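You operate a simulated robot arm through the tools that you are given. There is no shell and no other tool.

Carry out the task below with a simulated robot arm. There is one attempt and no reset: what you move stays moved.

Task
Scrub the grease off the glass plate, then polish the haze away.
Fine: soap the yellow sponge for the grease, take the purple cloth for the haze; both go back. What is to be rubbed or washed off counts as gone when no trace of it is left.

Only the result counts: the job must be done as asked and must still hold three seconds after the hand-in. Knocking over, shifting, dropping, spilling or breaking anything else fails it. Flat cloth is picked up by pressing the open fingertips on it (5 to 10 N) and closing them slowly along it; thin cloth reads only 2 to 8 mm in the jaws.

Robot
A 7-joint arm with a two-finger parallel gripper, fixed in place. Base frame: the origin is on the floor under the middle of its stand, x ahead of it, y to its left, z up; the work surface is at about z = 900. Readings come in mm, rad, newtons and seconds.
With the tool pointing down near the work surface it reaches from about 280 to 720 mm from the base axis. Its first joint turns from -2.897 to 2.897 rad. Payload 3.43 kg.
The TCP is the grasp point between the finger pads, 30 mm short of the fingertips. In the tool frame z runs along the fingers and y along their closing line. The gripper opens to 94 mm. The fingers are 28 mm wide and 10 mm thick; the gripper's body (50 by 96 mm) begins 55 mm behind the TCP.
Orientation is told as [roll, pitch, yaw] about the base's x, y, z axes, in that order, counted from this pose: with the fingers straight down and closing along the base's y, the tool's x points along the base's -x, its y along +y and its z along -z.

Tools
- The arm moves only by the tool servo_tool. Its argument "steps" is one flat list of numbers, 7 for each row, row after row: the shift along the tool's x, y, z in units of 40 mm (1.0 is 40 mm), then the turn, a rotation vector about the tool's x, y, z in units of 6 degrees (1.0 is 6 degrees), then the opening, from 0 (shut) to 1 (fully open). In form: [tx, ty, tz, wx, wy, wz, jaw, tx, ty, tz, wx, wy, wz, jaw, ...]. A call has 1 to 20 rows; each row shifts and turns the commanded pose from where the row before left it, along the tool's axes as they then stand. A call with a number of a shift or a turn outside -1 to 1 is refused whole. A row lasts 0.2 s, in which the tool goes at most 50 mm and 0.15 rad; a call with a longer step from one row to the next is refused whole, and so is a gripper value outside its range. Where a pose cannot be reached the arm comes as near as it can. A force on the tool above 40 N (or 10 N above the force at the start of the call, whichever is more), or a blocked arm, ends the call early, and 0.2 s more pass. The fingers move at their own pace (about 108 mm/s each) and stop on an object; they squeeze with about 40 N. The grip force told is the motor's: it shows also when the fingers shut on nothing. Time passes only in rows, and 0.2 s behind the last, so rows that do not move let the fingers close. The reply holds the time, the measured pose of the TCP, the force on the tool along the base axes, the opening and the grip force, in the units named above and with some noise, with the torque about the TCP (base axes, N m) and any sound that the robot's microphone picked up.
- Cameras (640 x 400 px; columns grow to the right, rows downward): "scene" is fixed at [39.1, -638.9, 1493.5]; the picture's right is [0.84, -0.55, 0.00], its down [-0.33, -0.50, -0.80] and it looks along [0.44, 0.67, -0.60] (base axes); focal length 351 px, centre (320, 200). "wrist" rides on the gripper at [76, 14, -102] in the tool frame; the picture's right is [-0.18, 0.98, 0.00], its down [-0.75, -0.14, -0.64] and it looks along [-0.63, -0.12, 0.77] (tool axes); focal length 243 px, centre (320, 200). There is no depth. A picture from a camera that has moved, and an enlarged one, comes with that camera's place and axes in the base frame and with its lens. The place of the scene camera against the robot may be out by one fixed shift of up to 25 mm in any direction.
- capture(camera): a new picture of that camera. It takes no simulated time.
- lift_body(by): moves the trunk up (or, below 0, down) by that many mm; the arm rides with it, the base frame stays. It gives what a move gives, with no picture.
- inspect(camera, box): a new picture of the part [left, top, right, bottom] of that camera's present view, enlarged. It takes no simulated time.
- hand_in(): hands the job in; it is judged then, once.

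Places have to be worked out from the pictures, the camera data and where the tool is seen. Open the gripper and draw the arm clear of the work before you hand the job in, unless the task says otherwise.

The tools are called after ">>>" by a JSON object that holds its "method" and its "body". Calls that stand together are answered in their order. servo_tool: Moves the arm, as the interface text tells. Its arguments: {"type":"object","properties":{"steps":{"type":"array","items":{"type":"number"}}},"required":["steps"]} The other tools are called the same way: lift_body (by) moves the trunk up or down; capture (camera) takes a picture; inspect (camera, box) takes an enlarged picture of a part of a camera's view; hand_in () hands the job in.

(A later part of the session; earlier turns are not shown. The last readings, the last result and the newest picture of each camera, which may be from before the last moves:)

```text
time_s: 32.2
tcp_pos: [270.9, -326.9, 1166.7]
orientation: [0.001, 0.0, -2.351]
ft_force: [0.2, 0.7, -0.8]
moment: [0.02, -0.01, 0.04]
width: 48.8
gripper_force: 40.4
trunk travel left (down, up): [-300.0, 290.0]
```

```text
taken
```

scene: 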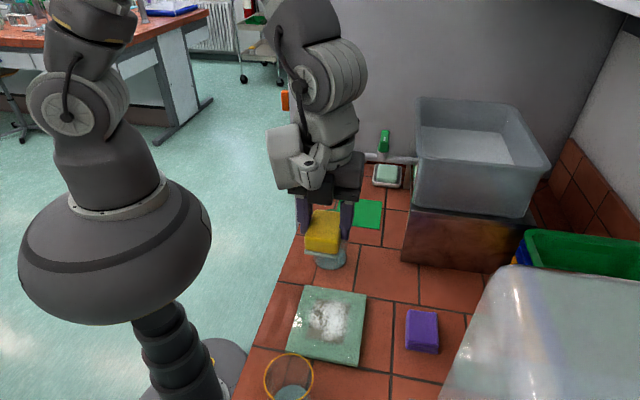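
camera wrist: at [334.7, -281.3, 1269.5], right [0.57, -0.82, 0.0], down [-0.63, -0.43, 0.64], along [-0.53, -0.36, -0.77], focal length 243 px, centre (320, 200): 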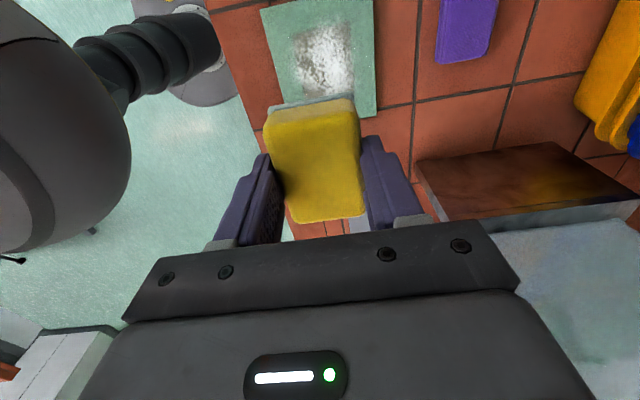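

The plate is now under the wrist camera. I enlarge to measure its corners and the soiled patch.

>>> {"method": "inspect", "body": {"camera": "wrist", "box": [240, 0, 400, 120]}}

>>> {"method": "inspect", "body": {"camera": "wrist", "box": [400, 0, 560, 100]}}

>>> {"method": "inspect", "body": {"camera": "scene", "box": [270, 270, 398, 390]}}

```text
3.33 times, centred on (320, 60) of wrist
camera zoom: at [334.7, -281.3, 1269.5], right [0.57, -0.82, 0.0], down [-0.63, -0.43, 0.64], along [-0.53, -0.36, -0.77], focal length 809 px, centre (320, 667)
```

zoom: 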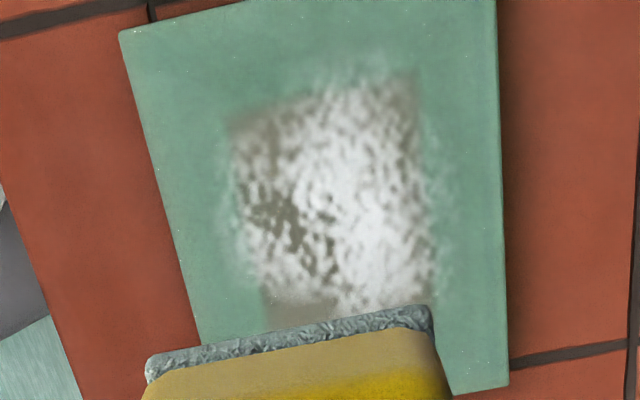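

```text
4.00 times, centred on (480, 50) of wrist
camera zoom: at [334.7, -281.3, 1269.5], right [0.57, -0.82, 0.0], down [-0.63, -0.43, 0.64], along [-0.53, -0.36, -0.77], focal length 970 px, centre (-320, 800)
```

zoom: 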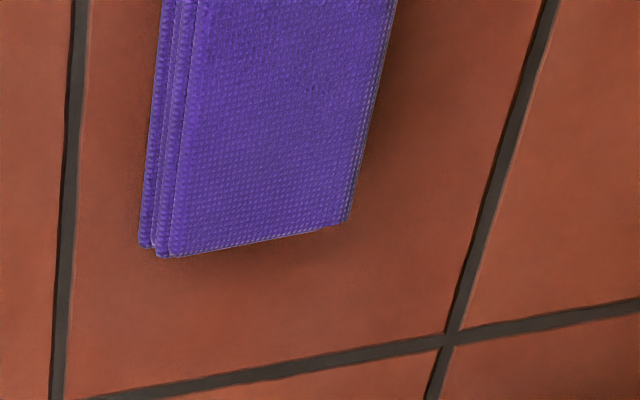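

```text
3.33 times, centred on (334, 330) of scene
camera zoom: at [39.1, -638.9, 1493.5], right [0.84, -0.55, 0.0], down [-0.33, -0.5, -0.8], along [0.44, 0.67, -0.6], focal length 1172 px, centre (273, -233)
```

zoom: 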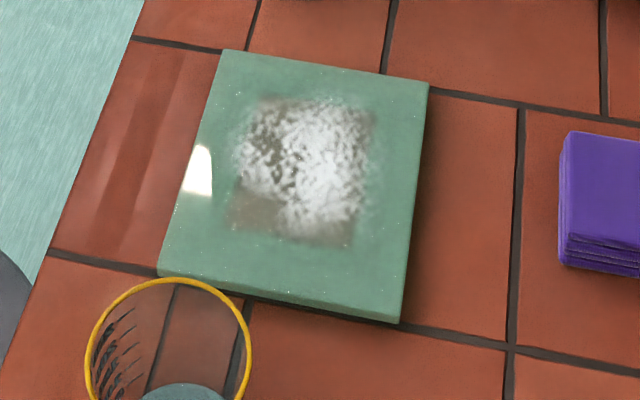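

The plate spans about a = -110…38 and b = 364…493 in counter axes (centre near (277, -329)), and the soiled patch covers roughly its middle 90 x 80 mm. I descend over the centre and then feel for contact gently.

>>> {"method": "servo_tool", "body": {"steps": [0.165, 0.157, 0.9, 0, 0, 0, 0, 0, 0, 0.95, 0, 0, 0, 0, 0, 0, 0.95, 0, 0, 0, 0, 0, 0, 0.95, 0, 0, 0, 0, 0, 0, 0.95, 0, 0, 0, 0, 0, 0, 0, 0, 0, 0, 0]}}

>>> {"method": "capture", "body": {"camera": "scene"}}

>>> {"method": "capture", "body": {"camera": "wrist"}}

```text
time_s: 33.6
tcp_pos: [280.3, -324.2, 977.3]
orientation: [-0.001, 0.0, -2.353]
ft_force: [-0.1, 0.8, 0.3]
moment: [-0.02, -0.01, 0.0]
width: 48.9
gripper_force: 40.3
trunk travel left (down, up): [-300.0, 290.0]
```

```text
taken
```

scene: 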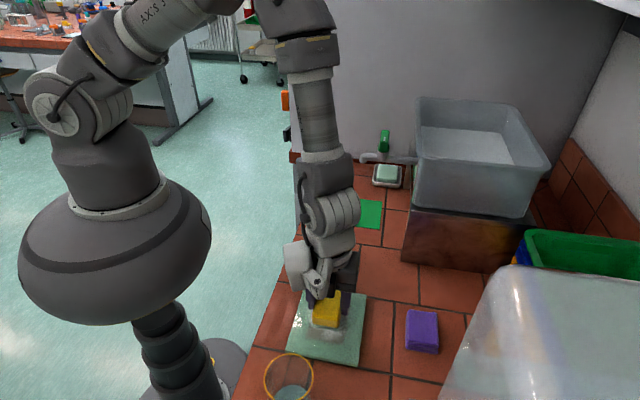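

```text
taken
camera wrist: at [344.0, -281.1, 1079.8], right [0.57, -0.82, 0.0], down [-0.63, -0.43, 0.64], along [-0.53, -0.36, -0.77], focal length 243 px, centre (320, 200)
```

wrist: 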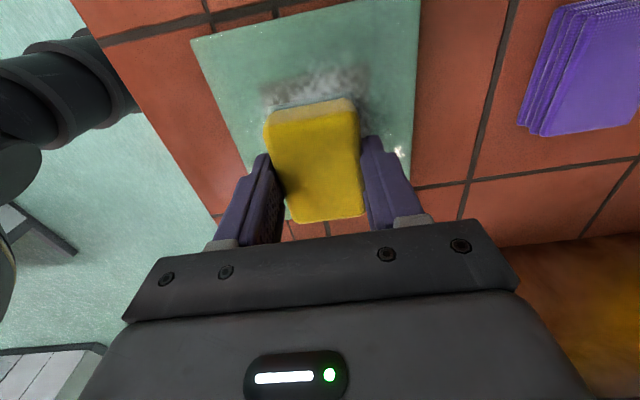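

Sponge is over the middle of the patch. I step down in 4 mm increments to find the glass.

>>> {"method": "servo_tool", "body": {"steps": [0, 0, 0.15, 0, 0, 0, 0, 0, 0, 0.15, 0, 0, 0, 0, 0, 0, 0.1, 0, 0, 0, 0, 0, 0, 0.05, 0, 0, 0, 0, 0, 0, 0, 0, 0, 0, 0]}}

```text
time_s: 34.9
tcp_pos: [279.7, -324.7, 958.7]
orientation: [-0.001, 0.002, -2.354]
ft_force: [0.7, 0.8, -0.1]
moment: [-0.01, 0.01, 0.03]
width: 48.5
gripper_force: 40.0
trunk travel left (down, up): [-300.0, 290.0]
```

>>> {"method": "servo_tool", "body": {"steps": [0, 0, 0.05, 0, 0, 0, 0, 0, 0, 0.05, 0, 0, 0, 0, 0, 0, 0, 0, 0, 0, 0]}}

```text
time_s: 35.5
tcp_pos: [279.9, -325.4, 957.7]
orientation: [0.007, 0.001, -2.355]
ft_force: [-5.1, 5.8, 25.1]
moment: [0.52, 0.48, -0.01]
width: 48.6
gripper_force: 40.3
trunk travel left (down, up): [-300.0, 290.0]
stopped in row 3: the force on the tool passed its limit at 44 N (the readings are from after the stop); the commanded pose is now the measured one
```

Glass contact at TCP z ≈ 958, and it is stiff, with about 25 N remaining. I back off slightly to reach a gentle press.

>>> {"method": "servo_tool", "body": {"steps": [0, 0, -0.02, 0, 0, 0, 0, 0, 0, 0, 0, 0, 0, 0]}}

>>> {"method": "inspect", "body": {"camera": "scene", "box": [270, 240, 398, 390]}}

```text
time_s: 36.1
tcp_pos: [280.4, -325.5, 957.5]
orientation: [0.008, 0.001, -2.356]
ft_force: [-4.1, 4.0, 25.1]
moment: [0.41, 0.27, 0.0]
width: 48.4
gripper_force: 40.6
trunk travel left (down, up): [-300.0, 290.0]
```

```text
2.67 times, centred on (334, 315) of scene
camera zoom: at [39.1, -638.9, 1493.5], right [0.84, -0.55, 0.0], down [-0.33, -0.5, -0.8], along [0.44, 0.67, -0.6], focal length 937 px, centre (283, -107)
```

zoom: 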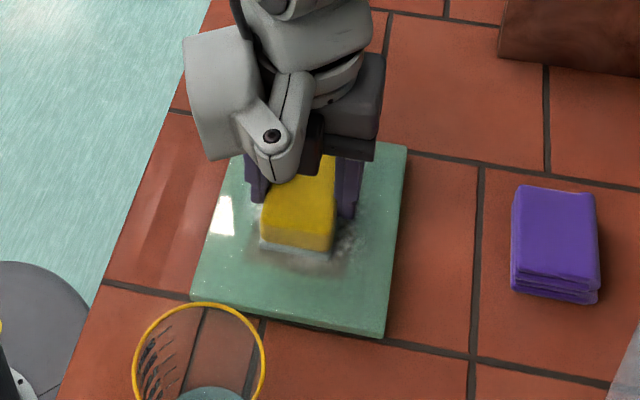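

>>> {"method": "servo_tool", "body": {"steps": [0, 0, -0.04, 0.07, 0, 0, 0, 0, 0, 0, 0, 0, 0, 0]}}

```text
time_s: 36.7
tcp_pos: [280.4, -326.2, 957.8]
orientation: [-0.003, -0.001, -2.355]
ft_force: [-1.5, 3.9, 5.0]
moment: [0.09, -0.05, 0.05]
width: 48.5
gripper_force: 39.7
trunk travel left (down, up): [-300.0, 290.0]
```

About 5 N of contact at TCP z = 957.8. I make a first set of strokes along the plate and check the force and the effect.

>>> {"method": "servo_tool", "body": {"steps": [0.3, 0, 0, 0, 0, 0, 0, 0.3, 0, 0, 0, 0, 0, 0, -0.3, 0, 0, 0, 0, 0, 0, -0.3, 0, 0, 0, 0, 0, 0, -0.3, 0, 0, 0, 0, 0, 0, -0.3, 0, 0, 0, 0, 0, 0, 0, 0, 0, 0, 0, 0, 0]}}

>>> {"method": "capture", "body": {"camera": "wrist"}}

>>> {"method": "inspect", "body": {"camera": "scene", "box": [270, 240, 398, 390]}}

```text
time_s: 38.3
tcp_pos: [263.5, -343.9, 959.2]
orientation: [-0.004, -0.002, -2.354]
ft_force: [0.3, 0.2, 0.7]
moment: [0.02, -0.01, -0.02]
width: 48.7
gripper_force: 39.8
trunk travel left (down, up): [-300.0, 290.0]
```

```text
taken
camera wrist: at [326.8, -299.3, 1061.8], right [0.57, -0.82, 0.0], down [-0.63, -0.44, 0.64], along [-0.53, -0.36, -0.77], focal length 243 px, centre (320, 200)
```

wrist: 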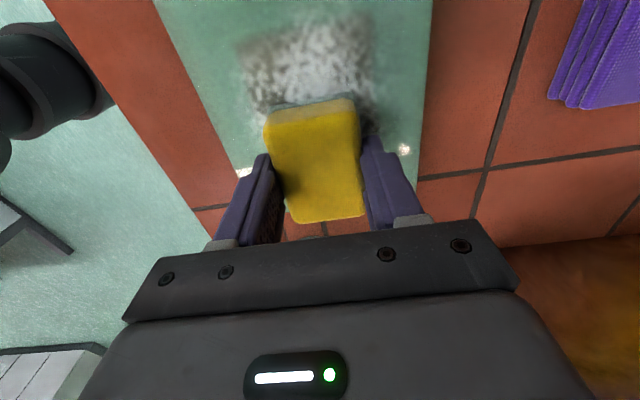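

```text
2.67 times, centred on (334, 315) of scene
camera zoom: at [39.1, -638.9, 1493.5], right [0.84, -0.55, 0.0], down [-0.33, -0.5, -0.8], along [0.44, 0.67, -0.6], focal length 937 px, centre (283, -107)
```

zoom: 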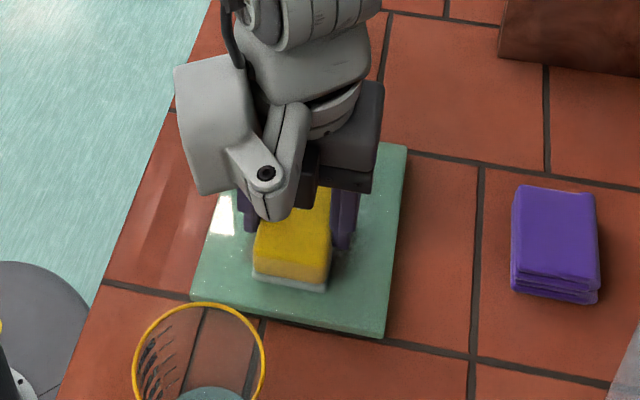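

Contact was lost during the stroke (z rose to 959). I press down a little more to get a steady force before stroking again.

>>> {"method": "servo_tool", "body": {"steps": [0, 0, 0.04, 0, 0, 0, 0, 0, 0, 0, 0, 0, 0, 0]}}

```text
time_s: 38.9
tcp_pos: [264.7, -342.6, 958.7]
orientation: [-0.003, 0.0, -2.356]
ft_force: [-1.3, 0.3, 8.7]
moment: [-0.08, -0.11, -0.05]
width: 48.6
gripper_force: 39.5
trunk travel left (down, up): [-300.0, 290.0]
```

Now 8.7 N at the lower end of the patch. I stroke up along the plate and back.

>>> {"method": "servo_tool", "body": {"steps": [0.25, 0, 0, 0, 0, 0, 0, 0.25, 0, 0, 0, 0, 0, 0, 0.25, 0, 0, 0, 0, 0, 0, 0.25, 0, 0, 0, 0, 0, 0, 0.25, 0, 0, 0, 0, 0, 0, 0, 0, 0, 0, 0, 0, 0]}}

>>> {"method": "inspect", "body": {"camera": "scene", "box": [270, 240, 398, 390]}}

```text
time_s: 40.3
tcp_pos: [298.1, -308.0, 957.0]
orientation: [0.001, 0.003, -2.354]
ft_force: [-12.4, -14.4, 30.0]
moment: [-0.49, 0.33, -0.06]
width: 48.5
gripper_force: 39.9
trunk travel left (down, up): [-300.0, 290.0]
```

```text
2.67 times, centred on (334, 315) of scene
camera zoom: at [39.1, -638.9, 1493.5], right [0.84, -0.55, 0.0], down [-0.33, -0.5, -0.8], along [0.44, 0.67, -0.6], focal length 937 px, centre (283, -107)
```

zoom: 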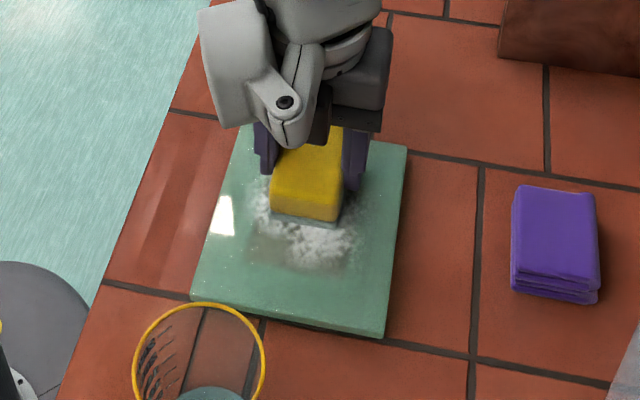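

Force grew to 30 N at the upper end, so the path is not quite parallel to the glass; the plate has not moved. I look at the effect and ease the pressure.

>>> {"method": "servo_tool", "body": {"steps": [0, 0, -0.05, 0, 0, 0, 0, 0, 0, 0, 0, 0, 0, 0]}}

>>> {"method": "inspect", "body": {"camera": "scene", "box": [290, 280, 374, 370]}}

>>> {"method": "capture", "body": {"camera": "wrist"}}

```text
time_s: 40.9
tcp_pos: [299.0, -307.9, 958.7]
orientation: [-0.005, 0.004, -2.354]
ft_force: [0.3, 0.3, -0.4]
moment: [0.03, 0.01, 0.0]
width: 48.7
gripper_force: 39.3
trunk travel left (down, up): [-300.0, 290.0]
```

```text
4.44 times, centred on (332, 325) of scene
camera zoom: at [39.1, -638.9, 1493.5], right [0.84, -0.55, 0.0], down [-0.33, -0.5, -0.8], along [0.44, 0.67, -0.6], focal length 1562 px, centre (267, -356)
```

zoom: 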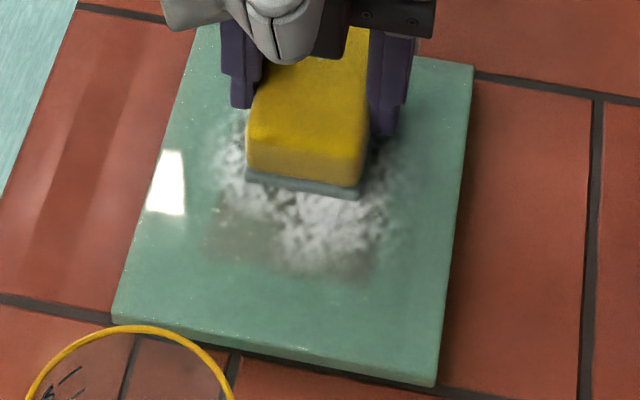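

```text
taken
camera wrist: at [362.6, -264.2, 1060.9], right [0.57, -0.82, -0.01], down [-0.63, -0.44, 0.64], along [-0.53, -0.36, -0.77], focal length 243 px, centre (320, 200)
```

wrist: 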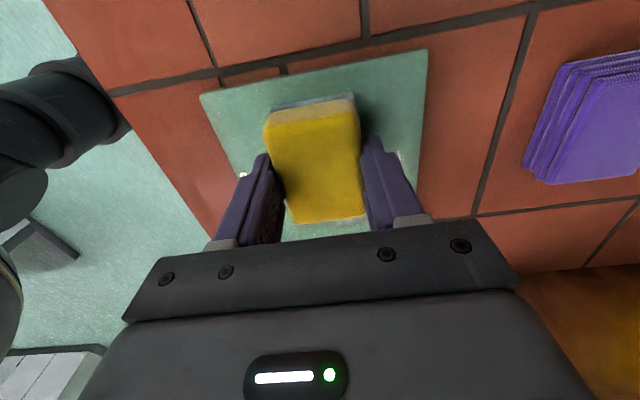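

The wiped glass is still soiled, so it needs more passes with steady pressure. I press again and stroke with a small height correction for the slope.

>>> {"method": "servo_tool", "body": {"steps": [0, 0, 0.03, 0, 0, 0, 0, -0.25, 0, 0.006, 0, 0, 0, 0, -0.25, 0, 0.006, 0, 0, 0, 0, -0.25, 0, 0.006, 0, 0, 0, 0, 0, 0, 0, 0, 0, 0, 0]}}

```text
time_s: 42.1
tcp_pos: [277.2, -328.4, 957.7]
orientation: [-0.003, -0.001, -2.353]
ft_force: [5.9, 4.5, 9.5]
moment: [0.24, -0.33, 0.01]
width: 48.8
gripper_force: 39.8
trunk travel left (down, up): [-300.0, 290.0]
```

Good: 9.5 N normal force at mid-patch. I continue to the lower end and stroke back up with the same correction.

>>> {"method": "servo_tool", "body": {"steps": [-0.25, 0, 0.006, 0, 0, 0, 0, -0.25, 0, 0.006, 0, 0, 0, 0, 0.25, 0, -0.006, 0, 0, 0, 0, 0.25, 0, -0.006, 0, 0, 0, 0, 0.25, 0, -0.006, 0, 0, 0, 0, 0, 0, 0, 0, 0, 0, 0]}}

```text
time_s: 43.5
tcp_pos: [285.0, -321.8, 956.6]
orientation: [-0.002, 0.003, -2.355]
ft_force: [0.1, -0.5, 0.7]
moment: [-0.07, -0.01, -0.02]
width: 48.7
gripper_force: 40.2
trunk travel left (down, up): [-300.0, 290.0]
```

>>> {"method": "servo_tool", "body": {"steps": [0, 0, 0.02, 0, 0, 0, 0, 0, 0, 0, 0, 0, 0, 0]}}

>>> {"method": "inspect", "body": {"camera": "scene", "box": [290, 280, 374, 370]}}

>>> {"method": "inspect", "body": {"camera": "wrist", "box": [200, 20, 440, 170]}}

```text
time_s: 44.1
tcp_pos: [285.2, -322.2, 958.2]
orientation: [-0.002, -0.001, -2.354]
ft_force: [2.4, 0.9, 15.1]
moment: [-0.02, -0.05, 0.01]
width: 48.4
gripper_force: 40.2
trunk travel left (down, up): [-300.0, 290.0]
```

```text
4.44 times, centred on (332, 325) of scene
camera zoom: at [39.1, -638.9, 1493.5], right [0.84, -0.55, 0.0], down [-0.33, -0.5, -0.8], along [0.44, 0.67, -0.6], focal length 1562 px, centre (267, -356)
```

zoom: 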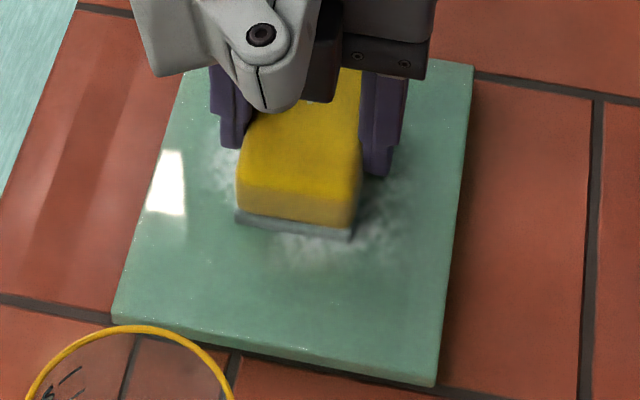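

```text
2.67 times, centred on (320, 95) of wrist
camera zoom: at [348.6, -277.8, 1060.2], right [0.57, -0.82, 0.0], down [-0.63, -0.44, 0.64], along [-0.53, -0.36, -0.77], focal length 647 px, centre (320, 480)
```

zoom: 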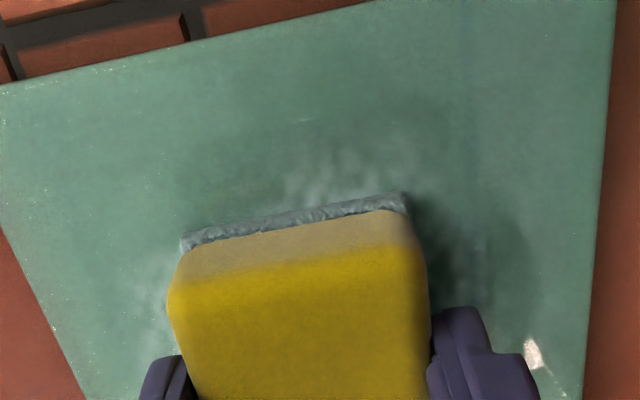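

Big improvement: the brown film is gone where I scrubbed and the white is much fainter. Contact is about 15 N; I continue over the upper end of the middle lane.

>>> {"method": "servo_tool", "body": {"steps": [0.25, 0, -0.004, 0, 0, 0, 0, 0.25, 0, -0.004, 0, 0, 0, 0, -0.25, 0, 0.004, 0, 0, 0, 0, -0.25, 0, 0.004, 0, 0, 0, 0, 0, 0, 0, 0, 0, 0, 0]}}

```text
time_s: 45.3
tcp_pos: [285.2, -319.5, 957.8]
orientation: [-0.002, 0.003, -2.353]
ft_force: [10.3, 10.0, 18.5]
moment: [0.33, -0.41, 0.05]
width: 48.4
gripper_force: 40.3
trunk travel left (down, up): [-300.0, 290.0]
```

Stable at 18 N. I shift to the lane nearer the tank side (+b) and stroke there.

>>> {"method": "servo_tool", "body": {"steps": [0, 0.2, -0.005, 0, 0, 0, 0, 0, 0.2, 0, 0, 0, 0, 0, 0, 0.2, 0, 0, 0, 0, 0, 0, 0, 0, 0, 0, 0, 0]}}

```text
time_s: 45.8
tcp_pos: [288.2, -327.5, 956.8]
orientation: [-0.007, 0.002, -2.357]
ft_force: [-5.4, 6.7, 20.3]
moment: [-0.09, 0.03, -0.03]
width: 48.6
gripper_force: 40.0
trunk travel left (down, up): [-300.0, 290.0]
stopped in row 2: the force on the tool passed its limit at 47 N (the readings are from after the stop); the commanded pose is now the measured one
```

Pressure rose while moving sideways, so I lift slightly, level the tool, and continue sideways.

>>> {"method": "servo_tool", "body": {"steps": [0, 0, -0.03, -0.06, -0.02, 0, 0, 0, 0.2, -0.01, 0, 0, 0, 0, 0, 0.15, 0, 0, 0, 0, 0, 0, 0, 0, 0, 0, 0, 0]}}

```text
time_s: 46.8
tcp_pos: [300.0, -339.2, 955.9]
orientation: [-0.001, -0.001, -2.354]
ft_force: [0.4, -0.1, -0.5]
moment: [-0.02, 0.02, 0.01]
width: 48.7
gripper_force: 39.8
trunk travel left (down, up): [-300.0, 290.0]
```

>>> {"method": "servo_tool", "body": {"steps": [0, 0, 0.02, 0, 0, 0, 0, 0, 0, 0, 0, 0, 0, 0]}}

```text
time_s: 47.4
tcp_pos: [300.6, -338.6, 956.9]
orientation: [-0.002, -0.004, -2.355]
ft_force: [2.1, -1.4, 8.1]
moment: [-0.01, -0.16, 0.01]
width: 48.4
gripper_force: 40.0
trunk travel left (down, up): [-300.0, 290.0]
```

At 8 N in the +b lane (a ≈ -27, b ≈ 452). I stroke up 20 mm, down 45 mm, and back to the middle.

>>> {"method": "servo_tool", "body": {"steps": [0.25, 0, -0.004, 0, 0, 0, 0, 0.25, 0, -0.004, 0, 0, 0, 0, -0.25, 0, 0.004, 0, 0, 0, 0, -0.25, 0, 0.004, 0, 0, 0, 0, 0, 0, 0, 0, 0, 0, 0]}}

>>> {"method": "inspect", "body": {"camera": "wrist", "box": [200, 20, 440, 170]}}

>>> {"method": "inspect", "body": {"camera": "scene", "box": [290, 280, 374, 370]}}

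```text
time_s: 48.6
tcp_pos: [302.4, -335.7, 956.8]
orientation: [-0.002, 0.001, -2.352]
ft_force: [9.0, 8.0, 14.6]
moment: [0.26, -0.33, 0.03]
width: 48.6
gripper_force: 40.0
trunk travel left (down, up): [-300.0, 290.0]
```

```text
2.67 times, centred on (320, 95) of wrist
camera zoom: at [364.9, -291.8, 1059.8], right [0.57, -0.82, 0.0], down [-0.63, -0.44, 0.64], along [-0.53, -0.36, -0.77], focal length 647 px, centre (320, 480)
```

zoom: 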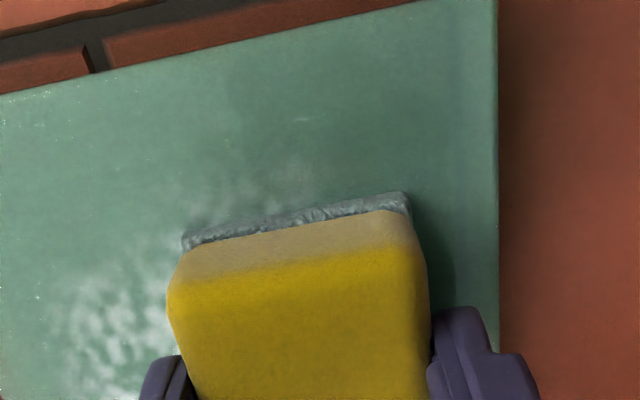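

```text
4.44 times, centred on (332, 325) of scene
camera zoom: at [39.1, -638.9, 1493.5], right [0.84, -0.55, 0.0], down [-0.33, -0.5, -0.8], along [0.44, 0.67, -0.6], focal length 1562 px, centre (267, -356)
```

zoom: 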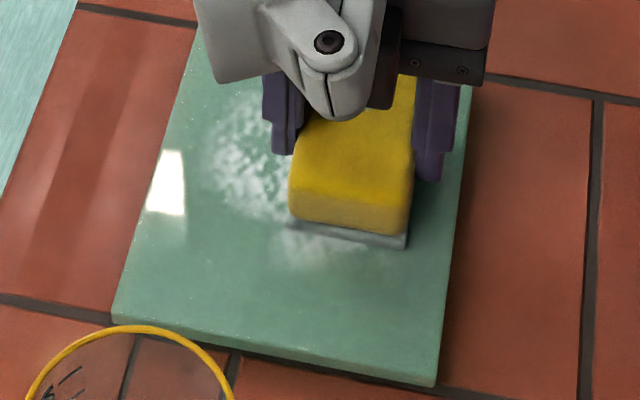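

The brown film is gone and white mottling remains mostly on the left side. I go on down this lane and back.

>>> {"method": "servo_tool", "body": {"steps": [-0.25, 0, 0.003, 0, 0, 0, 0, -0.25, 0, 0.003, 0, 0, 0, 0, -0.25, 0, 0.003, 0, 0, 0, 0, -0.15, 0, 0.002, 0, 0, 0, 0, 0, 0, 0, 0, 0, 0, 0]}}

```text
time_s: 49.8
tcp_pos: [276.0, -361.5, 957.0]
orientation: [0.0, -0.001, -2.356]
ft_force: [15.1, 13.8, 28.6]
moment: [0.41, -0.45, 0.08]
width: 48.8
gripper_force: 40.0
trunk travel left (down, up): [-300.0, 290.0]
```

>>> {"method": "servo_tool", "body": {"steps": [0.25, 0, -0.012, 0, 0, 0, 0, 0.25, 0, 0, 0, 0, 0, 0, 0.25, 0, 0, 0, 0, 0, 0, 0, 0, 0, 0, 0, 0, 0]}}

```text
time_s: 50.8
tcp_pos: [295.2, -343.2, 957.1]
orientation: [-0.003, -0.001, -2.356]
ft_force: [-8.3, -9.9, 21.3]
moment: [-0.65, 0.41, -0.04]
width: 48.7
gripper_force: 39.6
trunk travel left (down, up): [-300.0, 290.0]
```

Now I lift a couple of mm, shift to the left lane (b ≈ 405), and press again.

>>> {"method": "servo_tool", "body": {"steps": [0, 0, -0.1, 0, 0, 0, 0, 0, -0.4, 0, 0, 0, 0, 0, 0, -0.4, 0, 0, 0, 0, 0, 0, -0.35, 0, 0, 0, 0, 0, 0, 0, 0.06, 0, 0, 0, 0, 0, 0, 0, 0, 0, 0, 0]}}

>>> {"method": "inspect", "body": {"camera": "scene", "box": [290, 280, 374, 370]}}

```text
time_s: 52.2
tcp_pos: [263.6, -309.6, 958.4]
orientation: [-0.002, -0.002, -2.356]
ft_force: [0.7, -1.4, -1.0]
moment: [-0.01, -0.02, -0.01]
width: 48.6
gripper_force: 39.8
trunk travel left (down, up): [-300.0, 290.0]
```

```text
4.44 times, centred on (332, 325) of scene
camera zoom: at [39.1, -638.9, 1493.5], right [0.84, -0.55, 0.0], down [-0.33, -0.5, -0.8], along [0.44, 0.67, -0.6], focal length 1562 px, centre (267, -356)
```

zoom: 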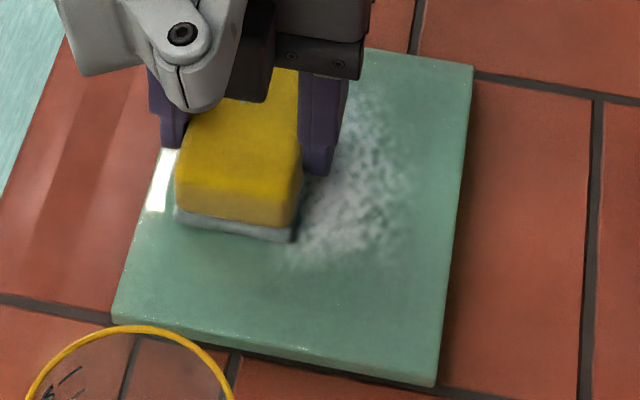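

The white mottling stays where the sponge has already passed, so that is the haze for the cloth; the brown grease is what the sponge removes. I press in the left lane to clear the rest of the grease.

>>> {"method": "servo_tool", "body": {"steps": [0, 0, 0.03, 0, 0, 0, 0, 0, 0, 0, 0, 0, 0, 0]}}

```text
time_s: 52.8
tcp_pos: [263.1, -309.7, 957.0]
orientation: [-0.002, 0.001, -2.357]
ft_force: [-0.9, 0.8, 0.0]
moment: [-0.01, 0.01, 0.02]
width: 48.7
gripper_force: 40.0
trunk travel left (down, up): [-300.0, 290.0]
```

>>> {"method": "servo_tool", "body": {"steps": [0, 0, 0.02, 0, 0, 0, 0, 0, 0, 0, 0, 0, 0, 0]}}

```text
time_s: 53.4
tcp_pos: [263.7, -310.9, 957.8]
orientation: [-0.004, -0.001, -2.356]
ft_force: [0.9, -0.8, 8.1]
moment: [-0.11, -0.02, 0.01]
width: 48.5
gripper_force: 40.2
trunk travel left (down, up): [-300.0, 290.0]
```

At 8 N in the left lane; I stroke up and down along it.

>>> {"method": "servo_tool", "body": {"steps": [0.25, 0, 0, 0, 0, 0, 0, 0.25, 0, 0, 0, 0, 0, 0, 0, 0, 0, 0, 0, 0, 0]}}

```text
time_s: 54.2
tcp_pos: [276.8, -296.2, 957.8]
orientation: [-0.001, 0.001, -2.356]
ft_force: [-3.5, -4.5, 8.0]
moment: [-0.19, 0.1, -0.03]
width: 48.4
gripper_force: 40.3
trunk travel left (down, up): [-300.0, 290.0]
```

>>> {"method": "servo_tool", "body": {"steps": [0.15, 0, 0, 0, 0, 0, 0, -0.25, 0, 0, 0, 0, 0, 0, -0.25, 0, 0, 0, 0, 0, 0, -0.25, 0, 0, 0, 0, 0, 0, 0, 0, 0, 0, 0, 0, 0]}}

```text
time_s: 55.5
tcp_pos: [262.3, -310.5, 957.4]
orientation: [-0.003, 0.003, -2.353]
ft_force: [5.6, 11.3, 19.9]
moment: [0.05, 0.16, -0.06]
width: 48.6
gripper_force: 39.9
trunk travel left (down, up): [-300.0, 290.0]
stopped in row 5: the force on the tool passed its limit at 40 N (the readings are from after the stop); the commanded pose is now the measured one
```

>>> {"method": "servo_tool", "body": {"steps": [0, 0, -0.015, -0.02, -0.03, 0, 0, -0.25, 0, -0.006, 0, 0, 0, 0, -0.25, 0, -0.006, 0, 0, 0, 0, 0, 0, 0, 0, 0, 0, 0]}}

>>> {"method": "inspect", "body": {"camera": "scene", "box": [290, 280, 374, 370]}}

>>> {"method": "inspect", "body": {"camera": "wrist", "box": [200, 0, 440, 150]}}

```text
time_s: 56.5
tcp_pos: [246.6, -327.0, 956.2]
orientation: [-0.001, -0.002, -2.355]
ft_force: [4.3, 3.5, 10.2]
moment: [0.21, -0.22, 0.01]
width: 48.7
gripper_force: 40.1
trunk travel left (down, up): [-300.0, 290.0]
```

```text
4.44 times, centred on (332, 325) of scene
camera zoom: at [39.1, -638.9, 1493.5], right [0.84, -0.55, 0.0], down [-0.33, -0.5, -0.8], along [0.44, 0.67, -0.6], focal length 1562 px, centre (267, -356)
```

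zoom: 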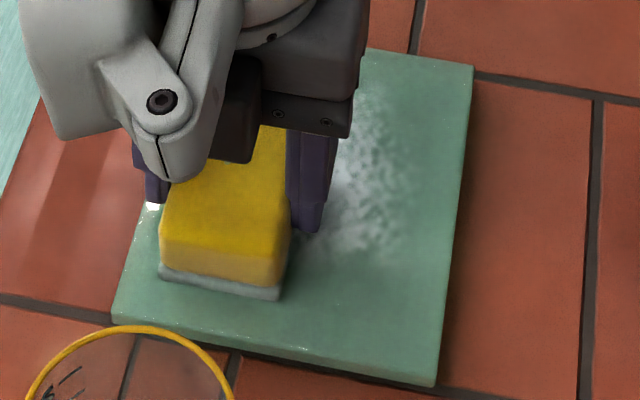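

```text
2.67 times, centred on (320, 75) of wrist
camera zoom: at [309.9, -282.5, 1059.1], right [0.57, -0.82, 0.0], down [-0.63, -0.43, 0.64], along [-0.53, -0.37, -0.77], focal length 647 px, centre (320, 533)
```

zoom: 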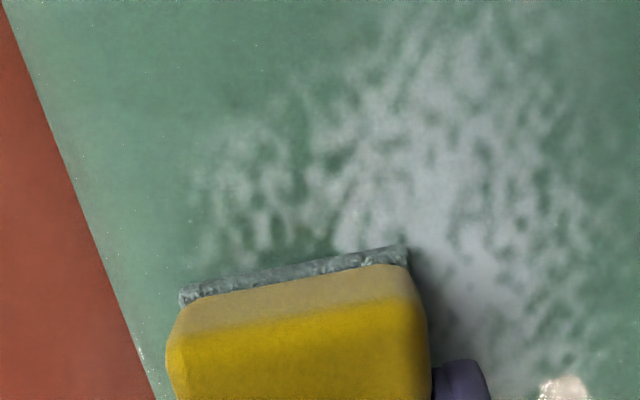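

Only white haze is visible where I can see. I lift to inspect the entire plate for any leftover brown grease.

>>> {"method": "servo_tool", "body": {"steps": [0, 0, -0.5, 0, 0, 0, 0, 0, 0, -1, 0, 0, 0, 0, 0, 0, -1, 0, 0, 0, 0, 0, 0, -1, 0, 0, 0, 0, 0, 0, -1, 0, 0, 0, 0, 0, 0, -0.7, 0, 0, 0, 0, 0, 0, 0, 0, 0, 0, 0]}}

>>> {"method": "inspect", "body": {"camera": "scene", "box": [270, 280, 398, 380]}}

>>> {"method": "inspect", "body": {"camera": "wrist", "box": [220, 0, 440, 130]}}

```text
time_s: 58.1
tcp_pos: [246.5, -328.1, 1164.4]
orientation: [0.0, -0.001, -2.355]
ft_force: [-0.9, 0.7, -0.4]
moment: [0.0, -0.01, -0.01]
width: 48.6
gripper_force: 40.2
trunk travel left (down, up): [-300.0, 290.0]
```

```text
4.00 times, centred on (334, 330) of scene
camera zoom: at [39.1, -638.9, 1493.5], right [0.84, -0.55, 0.0], down [-0.33, -0.5, -0.8], along [0.44, 0.67, -0.6], focal length 1406 px, centre (264, -320)
```

zoom: 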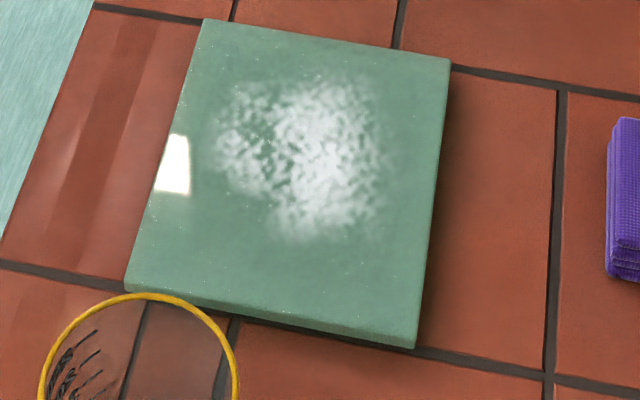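

```text
2.91 times, centred on (330, 65) of wrist
camera zoom: at [310.2, -284.1, 1267.2], right [0.57, -0.82, 0.0], down [-0.63, -0.43, 0.64], along [-0.53, -0.36, -0.77], focal length 706 px, centre (291, 593)
```

zoom: 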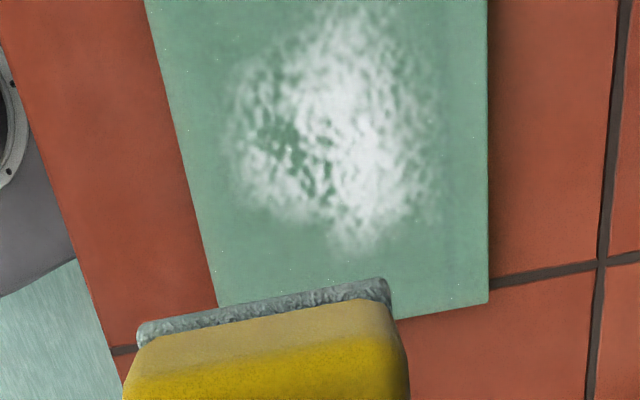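

The brown grease looks entirely gone and only the white haze remains. I zoom in further to check for faint traces before putting the sponge back.

>>> {"method": "inspect", "body": {"camera": "scene", "box": [306, 288, 362, 346]}}

>>> {"method": "inspect", "body": {"camera": "wrist", "box": [280, 0, 392, 100]}}

```text
6.90 times, centred on (334, 317) of scene
camera zoom: at [39.1, -638.9, 1493.5], right [0.84, -0.55, 0.0], down [-0.33, -0.5, -0.8], along [0.44, 0.67, -0.6], focal length 2424 px, centre (223, -607)
```

zoom: 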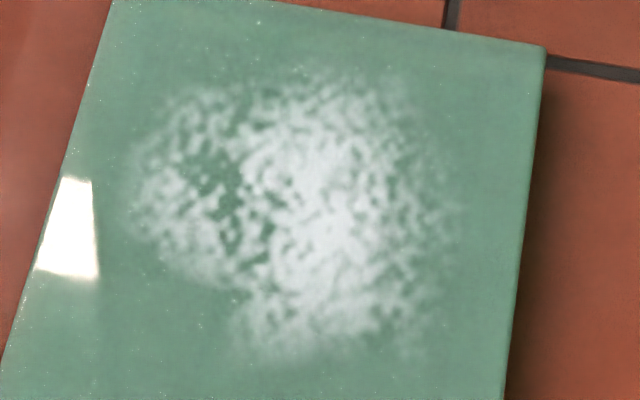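

```text
4.00 times, centred on (336, 50) of wrist
camera zoom: at [310.2, -284.1, 1267.2], right [0.57, -0.82, 0.0], down [-0.63, -0.43, 0.64], along [-0.53, -0.36, -0.77], focal length 970 px, centre (256, 800)
```

zoom: 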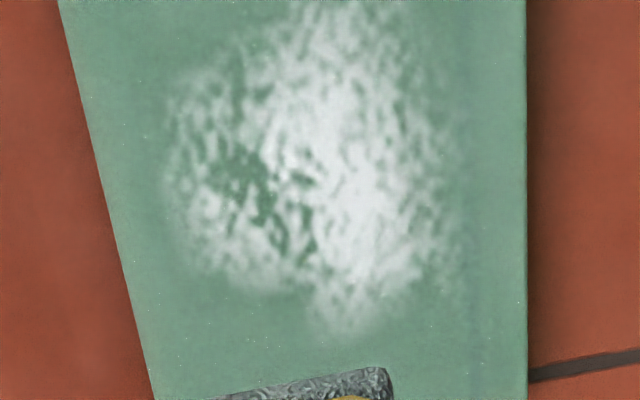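

No brown is left anywhere. I carry the sponge back over free counter and start turning the tool back towards its original yaw of +45°.

>>> {"method": "servo_tool", "body": {"steps": [0.947, -0.342, 0, 0, 0, 0, 0, 0.947, -0.342, 0, 0, 0, 0, 0, 0.947, -0.342, 0, 0, 0, 0, 0, 0.947, -0.342, 0, 0, 0, 0, 0, 0.947, -0.342, 0, 0, 0, 0, 0, 0.947, -0.342, 0, 0, 0, 0, 0, 0.947, -0.342, 0, 0, 0, 0, 0, 0.947, -0.342, 0, 0, 0, 0, 0, 0.947, -0.342, 0, 0, 0, 0, 0, 0, 0, 0, 0, 0, 0, 0, 0, 0, 0, 0, 0, -1, 0, 0, 0, 0, 0, 0, -1, 0, 0, 0, 0, 0, 0, -1, 0, 0, 0, 0, 0, 0, -1, 0, 0, 0, 0, 0, 0, -1, 0, 0, 0, 0, 0, 0, -1, 0, 0, 0, 0, 0, 0, -1, 0, 0, 0, 0, 0, 0, -1, 0, 0, 0, 0, 0, 0, -1, 0, 0, 0, 0, 0, 0, -1, 0]}}

>>> {"method": "servo_tool", "body": {"steps": [0, 0, 0, 0, 0, -1, 0, 0, 0, 0, 0, 0, -1, 0, 0, 0, 0, 0, 0, -1, 0, 0, 0, 0, 0, 0, -1, 0, 0, 0, 0, 0, 0, -1, 0, 0, 0, 0, 0, 0, -1, 0, 0, 0, 0, 0, 0, -1, 0, 0, 0, 0, 0, 0, -1, 0, 0, 0, 0, 0, 0, -1, 0, 0, 0, 0, 0, 0, -1, 0, 0, 0, 0, 0, 0, -1, 0, 0, 0, 0, 0, 0, -1, 0, 0, 0, 0, 0, 0, -1, 0, 0, 0, 0, 0, 0, -1, 0, 0, 0, 0, 0, 0, -1, 0, 0, 0, 0, 0, 0, -1, 0, 0, 0, 0, 0, 0, -1, 0, 0, 0, 0, 0, 0, -1, 0, 0, 0, 0, 0, 0, -1, 0, 0, 0, 0, 0, 0, -1, 0]}}

```text
time_s: 62.3
tcp_pos: [400.4, 1.7, 1164.2]
orientation: [-0.001, 0.0, -1.305]
ft_force: [-0.2, -0.8, -0.5]
moment: [-0.03, 0.01, -0.02]
width: 48.5
gripper_force: 39.9
trunk travel left (down, up): [-300.0, 290.0]
```

```text
time_s: 66.5
tcp_pos: [400.8, 2.0, 1164.2]
orientation: [0.001, 0.002, 0.789]
ft_force: [-0.9, 0.8, -0.4]
moment: [0.0, 0.05, 0.01]
width: 48.6
gripper_force: 40.0
trunk travel left (down, up): [-300.0, 290.0]
```

Back at yaw +45°. I move over the sponge's original place and check how it sits in the grip.

>>> {"method": "servo_tool", "body": {"steps": [-0.885, -0.4275, 0, 0, 0, 0, 0, -0.885, -0.4275, 0, 0, 0, 0, 0, -0.885, -0.4275, 0, 0, 0, 0, 0, -0.885, -0.4275, 0, 0, 0, 0, 0, -0.885, -0.4275, 0, 0, 0, 0, 0, -0.885, -0.4275, 0, 0, 0, 0, 0, 0, 0, 0, 0, 0, 0, 0, 0, 0, 0, 0, 0, 0, 0]}}

>>> {"method": "capture", "body": {"camera": "wrist"}}

>>> {"method": "inspect", "body": {"camera": "scene", "box": [280, 60, 440, 200]}}

```text
time_s: 68.3
tcp_pos: [623.1, 78.3, 1165.0]
orientation: [0.0, 0.002, 0.787]
ft_force: [1.0, 0.5, -1.2]
moment: [0.02, -0.01, -0.03]
width: 48.6
gripper_force: 39.6
trunk travel left (down, up): [-300.0, 290.0]
```

```text
taken
camera wrist: at [558.6, 34.8, 1267.0], right [-0.57, 0.82, 0.0], down [0.63, 0.43, 0.64], along [0.53, 0.36, -0.77], focal length 243 px, centre (320, 200)
```

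wrist: 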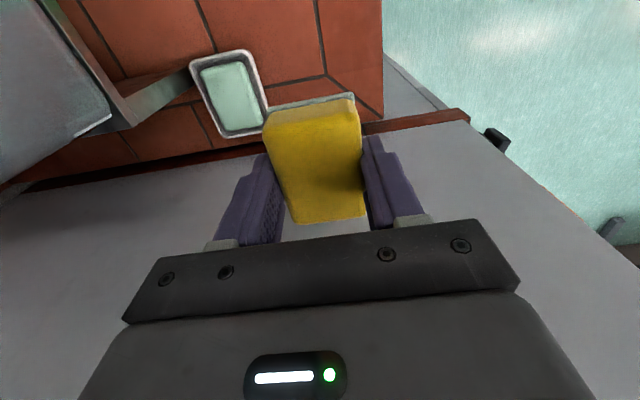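

```text
2.86 times, centred on (360, 130) of scene
camera zoom: at [39.1, -638.9, 1493.5], right [0.84, -0.55, 0.0], down [-0.33, -0.5, -0.8], along [0.44, 0.67, -0.6], focal length 1004 px, centre (206, 400)
```

zoom: 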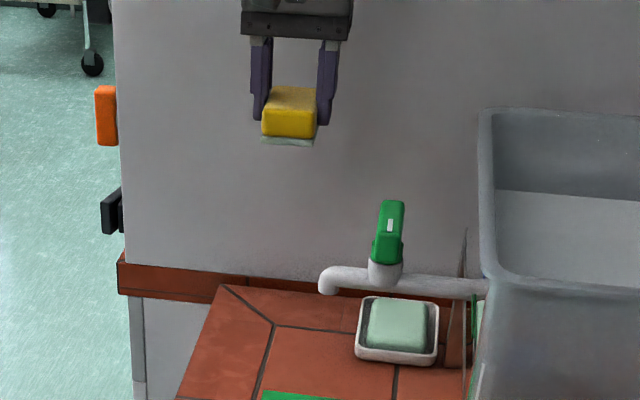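

The sponge sits in the grip as before. I correct the 2 mm offset and lower it to just above the counter.

>>> {"method": "servo_tool", "body": {"steps": [-0.037, 0.037, 0.9, 0, 0, 0, 0, 0, 0, 0.9, 0, 0, 0, 0, 0, 0, 0.9, 0, 0, 0, 0, 0, 0, 0.9, 0, 0, 0, 0, 0, 0, 0.9, 0, 0, 0, 0, 0, 0, 0.85, 0, 0, 0, 0, 0, 0, 0, 0, 0, 0, 0]}}

```text
time_s: 69.9
tcp_pos: [624.4, 82.8, 951.5]
orientation: [-0.001, 0.002, 0.786]
ft_force: [0.0, -0.8, -1.0]
moment: [-0.01, -0.04, 0.0]
width: 48.6
gripper_force: 40.5
trunk travel left (down, up): [-300.0, 290.0]
```

>>> {"method": "servo_tool", "body": {"steps": [0.045, -0.01, 0.1, 0, 0, 0, 0, 0, 0, 0.05, 0, 0, 0, 0, 0, 0, 0.03, 0, 0, 0, 0, 0, 0, 0, 0, 0, 0, 0]}}

```text
time_s: 70.9
tcp_pos: [621.5, 79.1, 943.4]
orientation: [-0.001, 0.0, 0.788]
ft_force: [-0.7, -0.8, -0.1]
moment: [0.0, -0.03, 0.04]
width: 48.5
gripper_force: 39.8
trunk travel left (down, up): [-300.0, 290.0]
```

>>> {"method": "servo_tool", "body": {"steps": [-0.03, 0, 0.03, 0, 0, 0, 0, 0, 0, 0.02, 0, 0, 0, 0, 0, 0, 0, 0, 0, 0, 0]}}

```text
time_s: 71.7
tcp_pos: [623.2, 80.6, 940.9]
orientation: [0.0, 0.001, 0.786]
ft_force: [0.2, 0.2, -0.4]
moment: [-0.01, -0.03, 0.0]
width: 48.4
gripper_force: 40.1
trunk travel left (down, up): [-300.0, 290.0]
```

Right at the home position (623.2, 80.6) but not yet touching, so I lower a little further.

>>> {"method": "servo_tool", "body": {"steps": [0, 0, 0.02, 0, 0, 0, 0, 0, 0, 0.02, 0, 0, 0, 0, 0, 0, 0, 0, 0, 0, 0]}}

```text
time_s: 72.5
tcp_pos: [623.0, 80.2, 940.9]
orientation: [0.0, 0.001, 0.787]
ft_force: [0.6, -0.5, 15.3]
moment: [0.13, -0.03, -0.02]
width: 48.6
gripper_force: 40.0
trunk travel left (down, up): [-300.0, 290.0]
```

Contact with the counter (15 N). I ease off slightly and open the fingers slowly.

>>> {"method": "servo_tool", "body": {"steps": [0, 0, -0.02, 0, 0, 0, 0, 0, 0, 0, 0, 0, 0, 0.6, 0, 0, 0, 0, 0, 0, 0.8, 0, 0, 0, 0, 0, 0, 1, 0, 0, 0, 0, 0, 0, 1]}}

>>> {"method": "capture", "body": {"camera": "wrist"}}

>>> {"method": "inspect", "body": {"camera": "scene", "box": [300, 110, 428, 190]}}

```text
time_s: 73.7
tcp_pos: [623.9, 79.9, 938.8]
orientation: [-0.001, 0.002, 0.786]
ft_force: [0.6, 0.0, 0.6]
moment: [-0.02, 0.0, -0.01]
width: 94.0
gripper_force: 0.2
trunk travel left (down, up): [-300.0, 290.0]
```

```text
taken
camera wrist: at [558.9, 37.4, 1042.5], right [-0.57, 0.82, 0.0], down [0.63, 0.43, 0.64], along [0.53, 0.36, -0.77], focal length 243 px, centre (320, 200)
```

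wrist: 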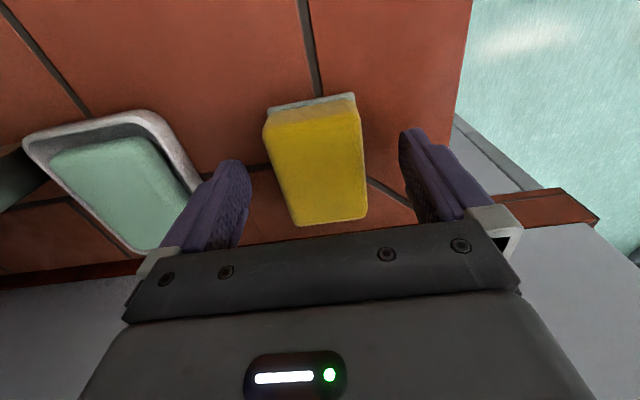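

```text
5.00 times, centred on (364, 150) of scene
camera zoom: at [39.1, -638.9, 1493.5], right [0.84, -0.55, 0.0], down [-0.33, -0.5, -0.8], along [0.44, 0.67, -0.6], focal length 1757 px, centre (100, 450)
```

zoom: 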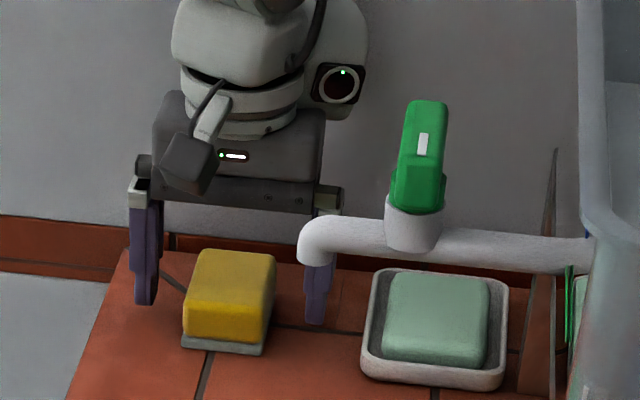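

The sponge is back within about 2 mm of where it was. I lift straight up off it and retreat to the free area, turning again towards yaw -135° for the cloth.

>>> {"method": "servo_tool", "body": {"steps": [0, 0, -0.4, 0, 0, 0, 1, 0, 0, -1, 0, 0, 0, 1, 0, 0, -1, 0, 0, 0, 1, 0, 0, -1, 0, 0, 0, 1, 0, 0, -1, 0, 0, 0, 1, 0, 0, -1, 0, 0, 0, 1, 0, 0, -0.3, 0, 0, 0, 1, 0.885, 0.4275, 0, 0, 0, 0, 1, 0.885, 0.4275, 0, 0, 0, 0, 1, 0.885, 0.4275, 0, 0, 0, 0, 1, 0.885, 0.4275, 0, 0, 0, 0, 1, 0.885, 0.4275, 0, 0, 0, 0, 1, 0.885, 0.4275, 0, 0, 0, 0, 1, 0, 0, 0, 0, 0, 0, 1]}}

>>> {"method": "servo_tool", "body": {"steps": [0, 0, 0, 0, 0, 1, 1, 0, 0, 0, 0, 0, 1, 1, 0, 0, 0, 0, 0, 1, 1, 0, 0, 0, 0, 0, 1, 1, 0, 0, 0, 0, 0, 1, 1, 0, 0, 0, 0, 0, 1, 1, 0, 0, 0, 0, 0, 1, 1, 0, 0, 0, 0, 0, 1, 1, 0, 0, 0, 0, 0, 1, 1, 0, 0, 0, 0, 0, 1, 1, 0, 0, 0, 0, 0, 1, 1, 0, 0, 0, 0, 0, 1, 1, 0, 0, 0, 0, 0, 1, 1, 0, 0, 0, 0, 0, 1, 1, 0, 0, 0, 0, 0, 1, 1, 0, 0, 0, 0, 0, 1, 1, 0, 0, 0, 0, 0, 1, 1, 0, 0, 0, 0, 0, 1, 1, 0, 0, 0, 0, 0, 1, 1, 0, 0, 0, 0, 0, 1, 1]}}

>>> {"method": "servo_tool", "body": {"steps": [0, 0, 0, 0, 0, 1, 1, 0, 0, 0, 0, 0, 1, 1, 0, 0, 0, 0, 0, 1, 1, 0, 0, 0, 0, 0, 1, 1, 0, 0, 0, 0, 0, 1, 1, 0, 0, 0, 0, 0, 1, 1, 0, 0, 0, 0, 0, 1, 1, 0, 0, 0, 0, 0, 1, 1, 0, 0, 0, 0, 0, 1, 1, 0, 0, 0, 0, 0, 1, 1, 0, 0, 0, 0, 0, 0, 1]}}

>>> {"method": "inspect", "body": {"camera": "scene", "box": [280, 120, 480, 245]}}

```text
time_s: 76.7
tcp_pos: [402.1, 3.3, 1168.9]
orientation: [0.0, 0.002, 0.786]
ft_force: [0.5, 0.3, 0.0]
moment: [-0.02, 0.0, -0.03]
width: 94.0
gripper_force: 0.1
trunk travel left (down, up): [-300.0, 290.0]
```

```text
time_s: 80.9
tcp_pos: [401.6, 2.2, 1168.2]
orientation: [-0.002, 0.001, -1.309]
ft_force: [-0.3, 0.5, -0.4]
moment: [-0.02, 0.02, 0.02]
width: 94.0
gripper_force: 0.0
trunk travel left (down, up): [-300.0, 290.0]
```

```text
time_s: 83.3
tcp_pos: [399.9, 4.1, 1168.5]
orientation: [-0.001, -0.003, -2.356]
ft_force: [-0.4, -0.2, 0.1]
moment: [0.0, 0.02, -0.01]
width: 94.1
gripper_force: 0.0
trunk travel left (down, up): [-300.0, 290.0]
```

```text
3.20 times, centred on (380, 182) of scene
camera zoom: at [39.1, -638.9, 1493.5], right [0.84, -0.55, 0.0], down [-0.33, -0.5, -0.8], along [0.44, 0.67, -0.6], focal length 1125 px, centre (128, 256)
```

zoom: 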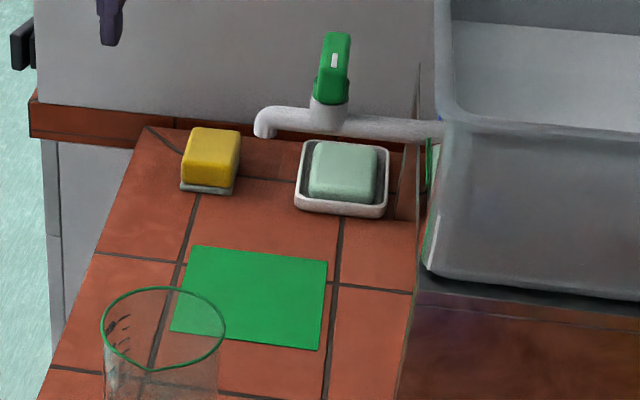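

The sponge is settled in its place. I now travel around to hover near the cloth and take a look at it and its surroundings.

>>> {"method": "servo_tool", "body": {"steps": [-0.895, 0.39, 0, 0, 0, 0, 1, -0.895, 0.39, 0, 0, 0, 0, 1, -0.895, 0.39, 0, 0, 0, 0, 1, -0.895, 0.39, 0, 0, 0, 0, 1, -0.895, 0.39, 0, 0, 0, 0, 1, -0.895, 0.39, 0, 0, 0, 0, 1, -0.895, 0.39, 0, 0, 0, 0, 1, -0.4, 0.82, 0, 0, 0, 0, 1, -0.4, 0.82, 0, 0, 0, 0, 1, -0.4, 0.82, 0, 0, 0, 0, 1, -0.4, 0.82, 0, 0, 0, 0, 1, 0, 0, 0, 0, 0, 0, 1, 0, 0, 0, 0, 0, 0, 1]}}

>>> {"method": "capture", "body": {"camera": "wrist"}}

>>> {"method": "capture", "body": {"camera": "scene"}}

```text
time_s: 86.1
tcp_pos: [350.4, -390.7, 1168.1]
orientation: [0.0, 0.0, -2.355]
ft_force: [0.5, -0.4, -0.2]
moment: [0.0, 0.04, 0.02]
width: 93.8
gripper_force: 0.0
trunk travel left (down, up): [-300.0, 290.0]
```

```text
taken
camera wrist: at [413.7, -345.3, 1270.4], right [0.57, -0.82, 0.0], down [-0.63, -0.43, 0.64], along [-0.53, -0.36, -0.77], focal length 243 px, centre (320, 200)
```

wrist: 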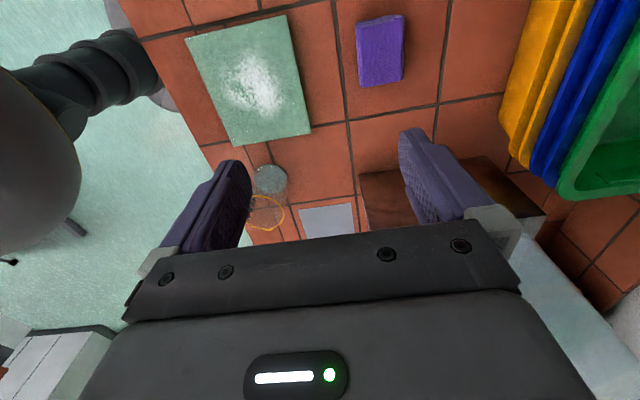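

```text
taken
```

scene: 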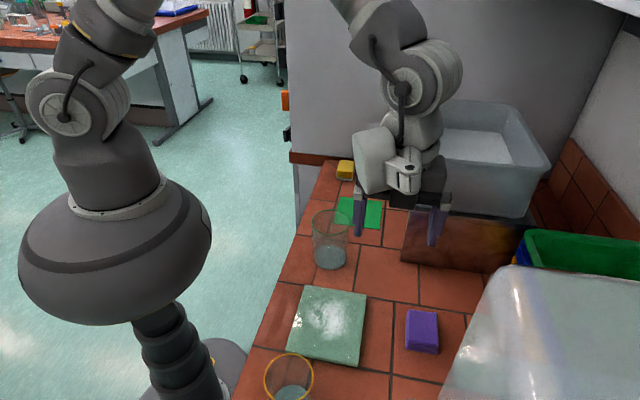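

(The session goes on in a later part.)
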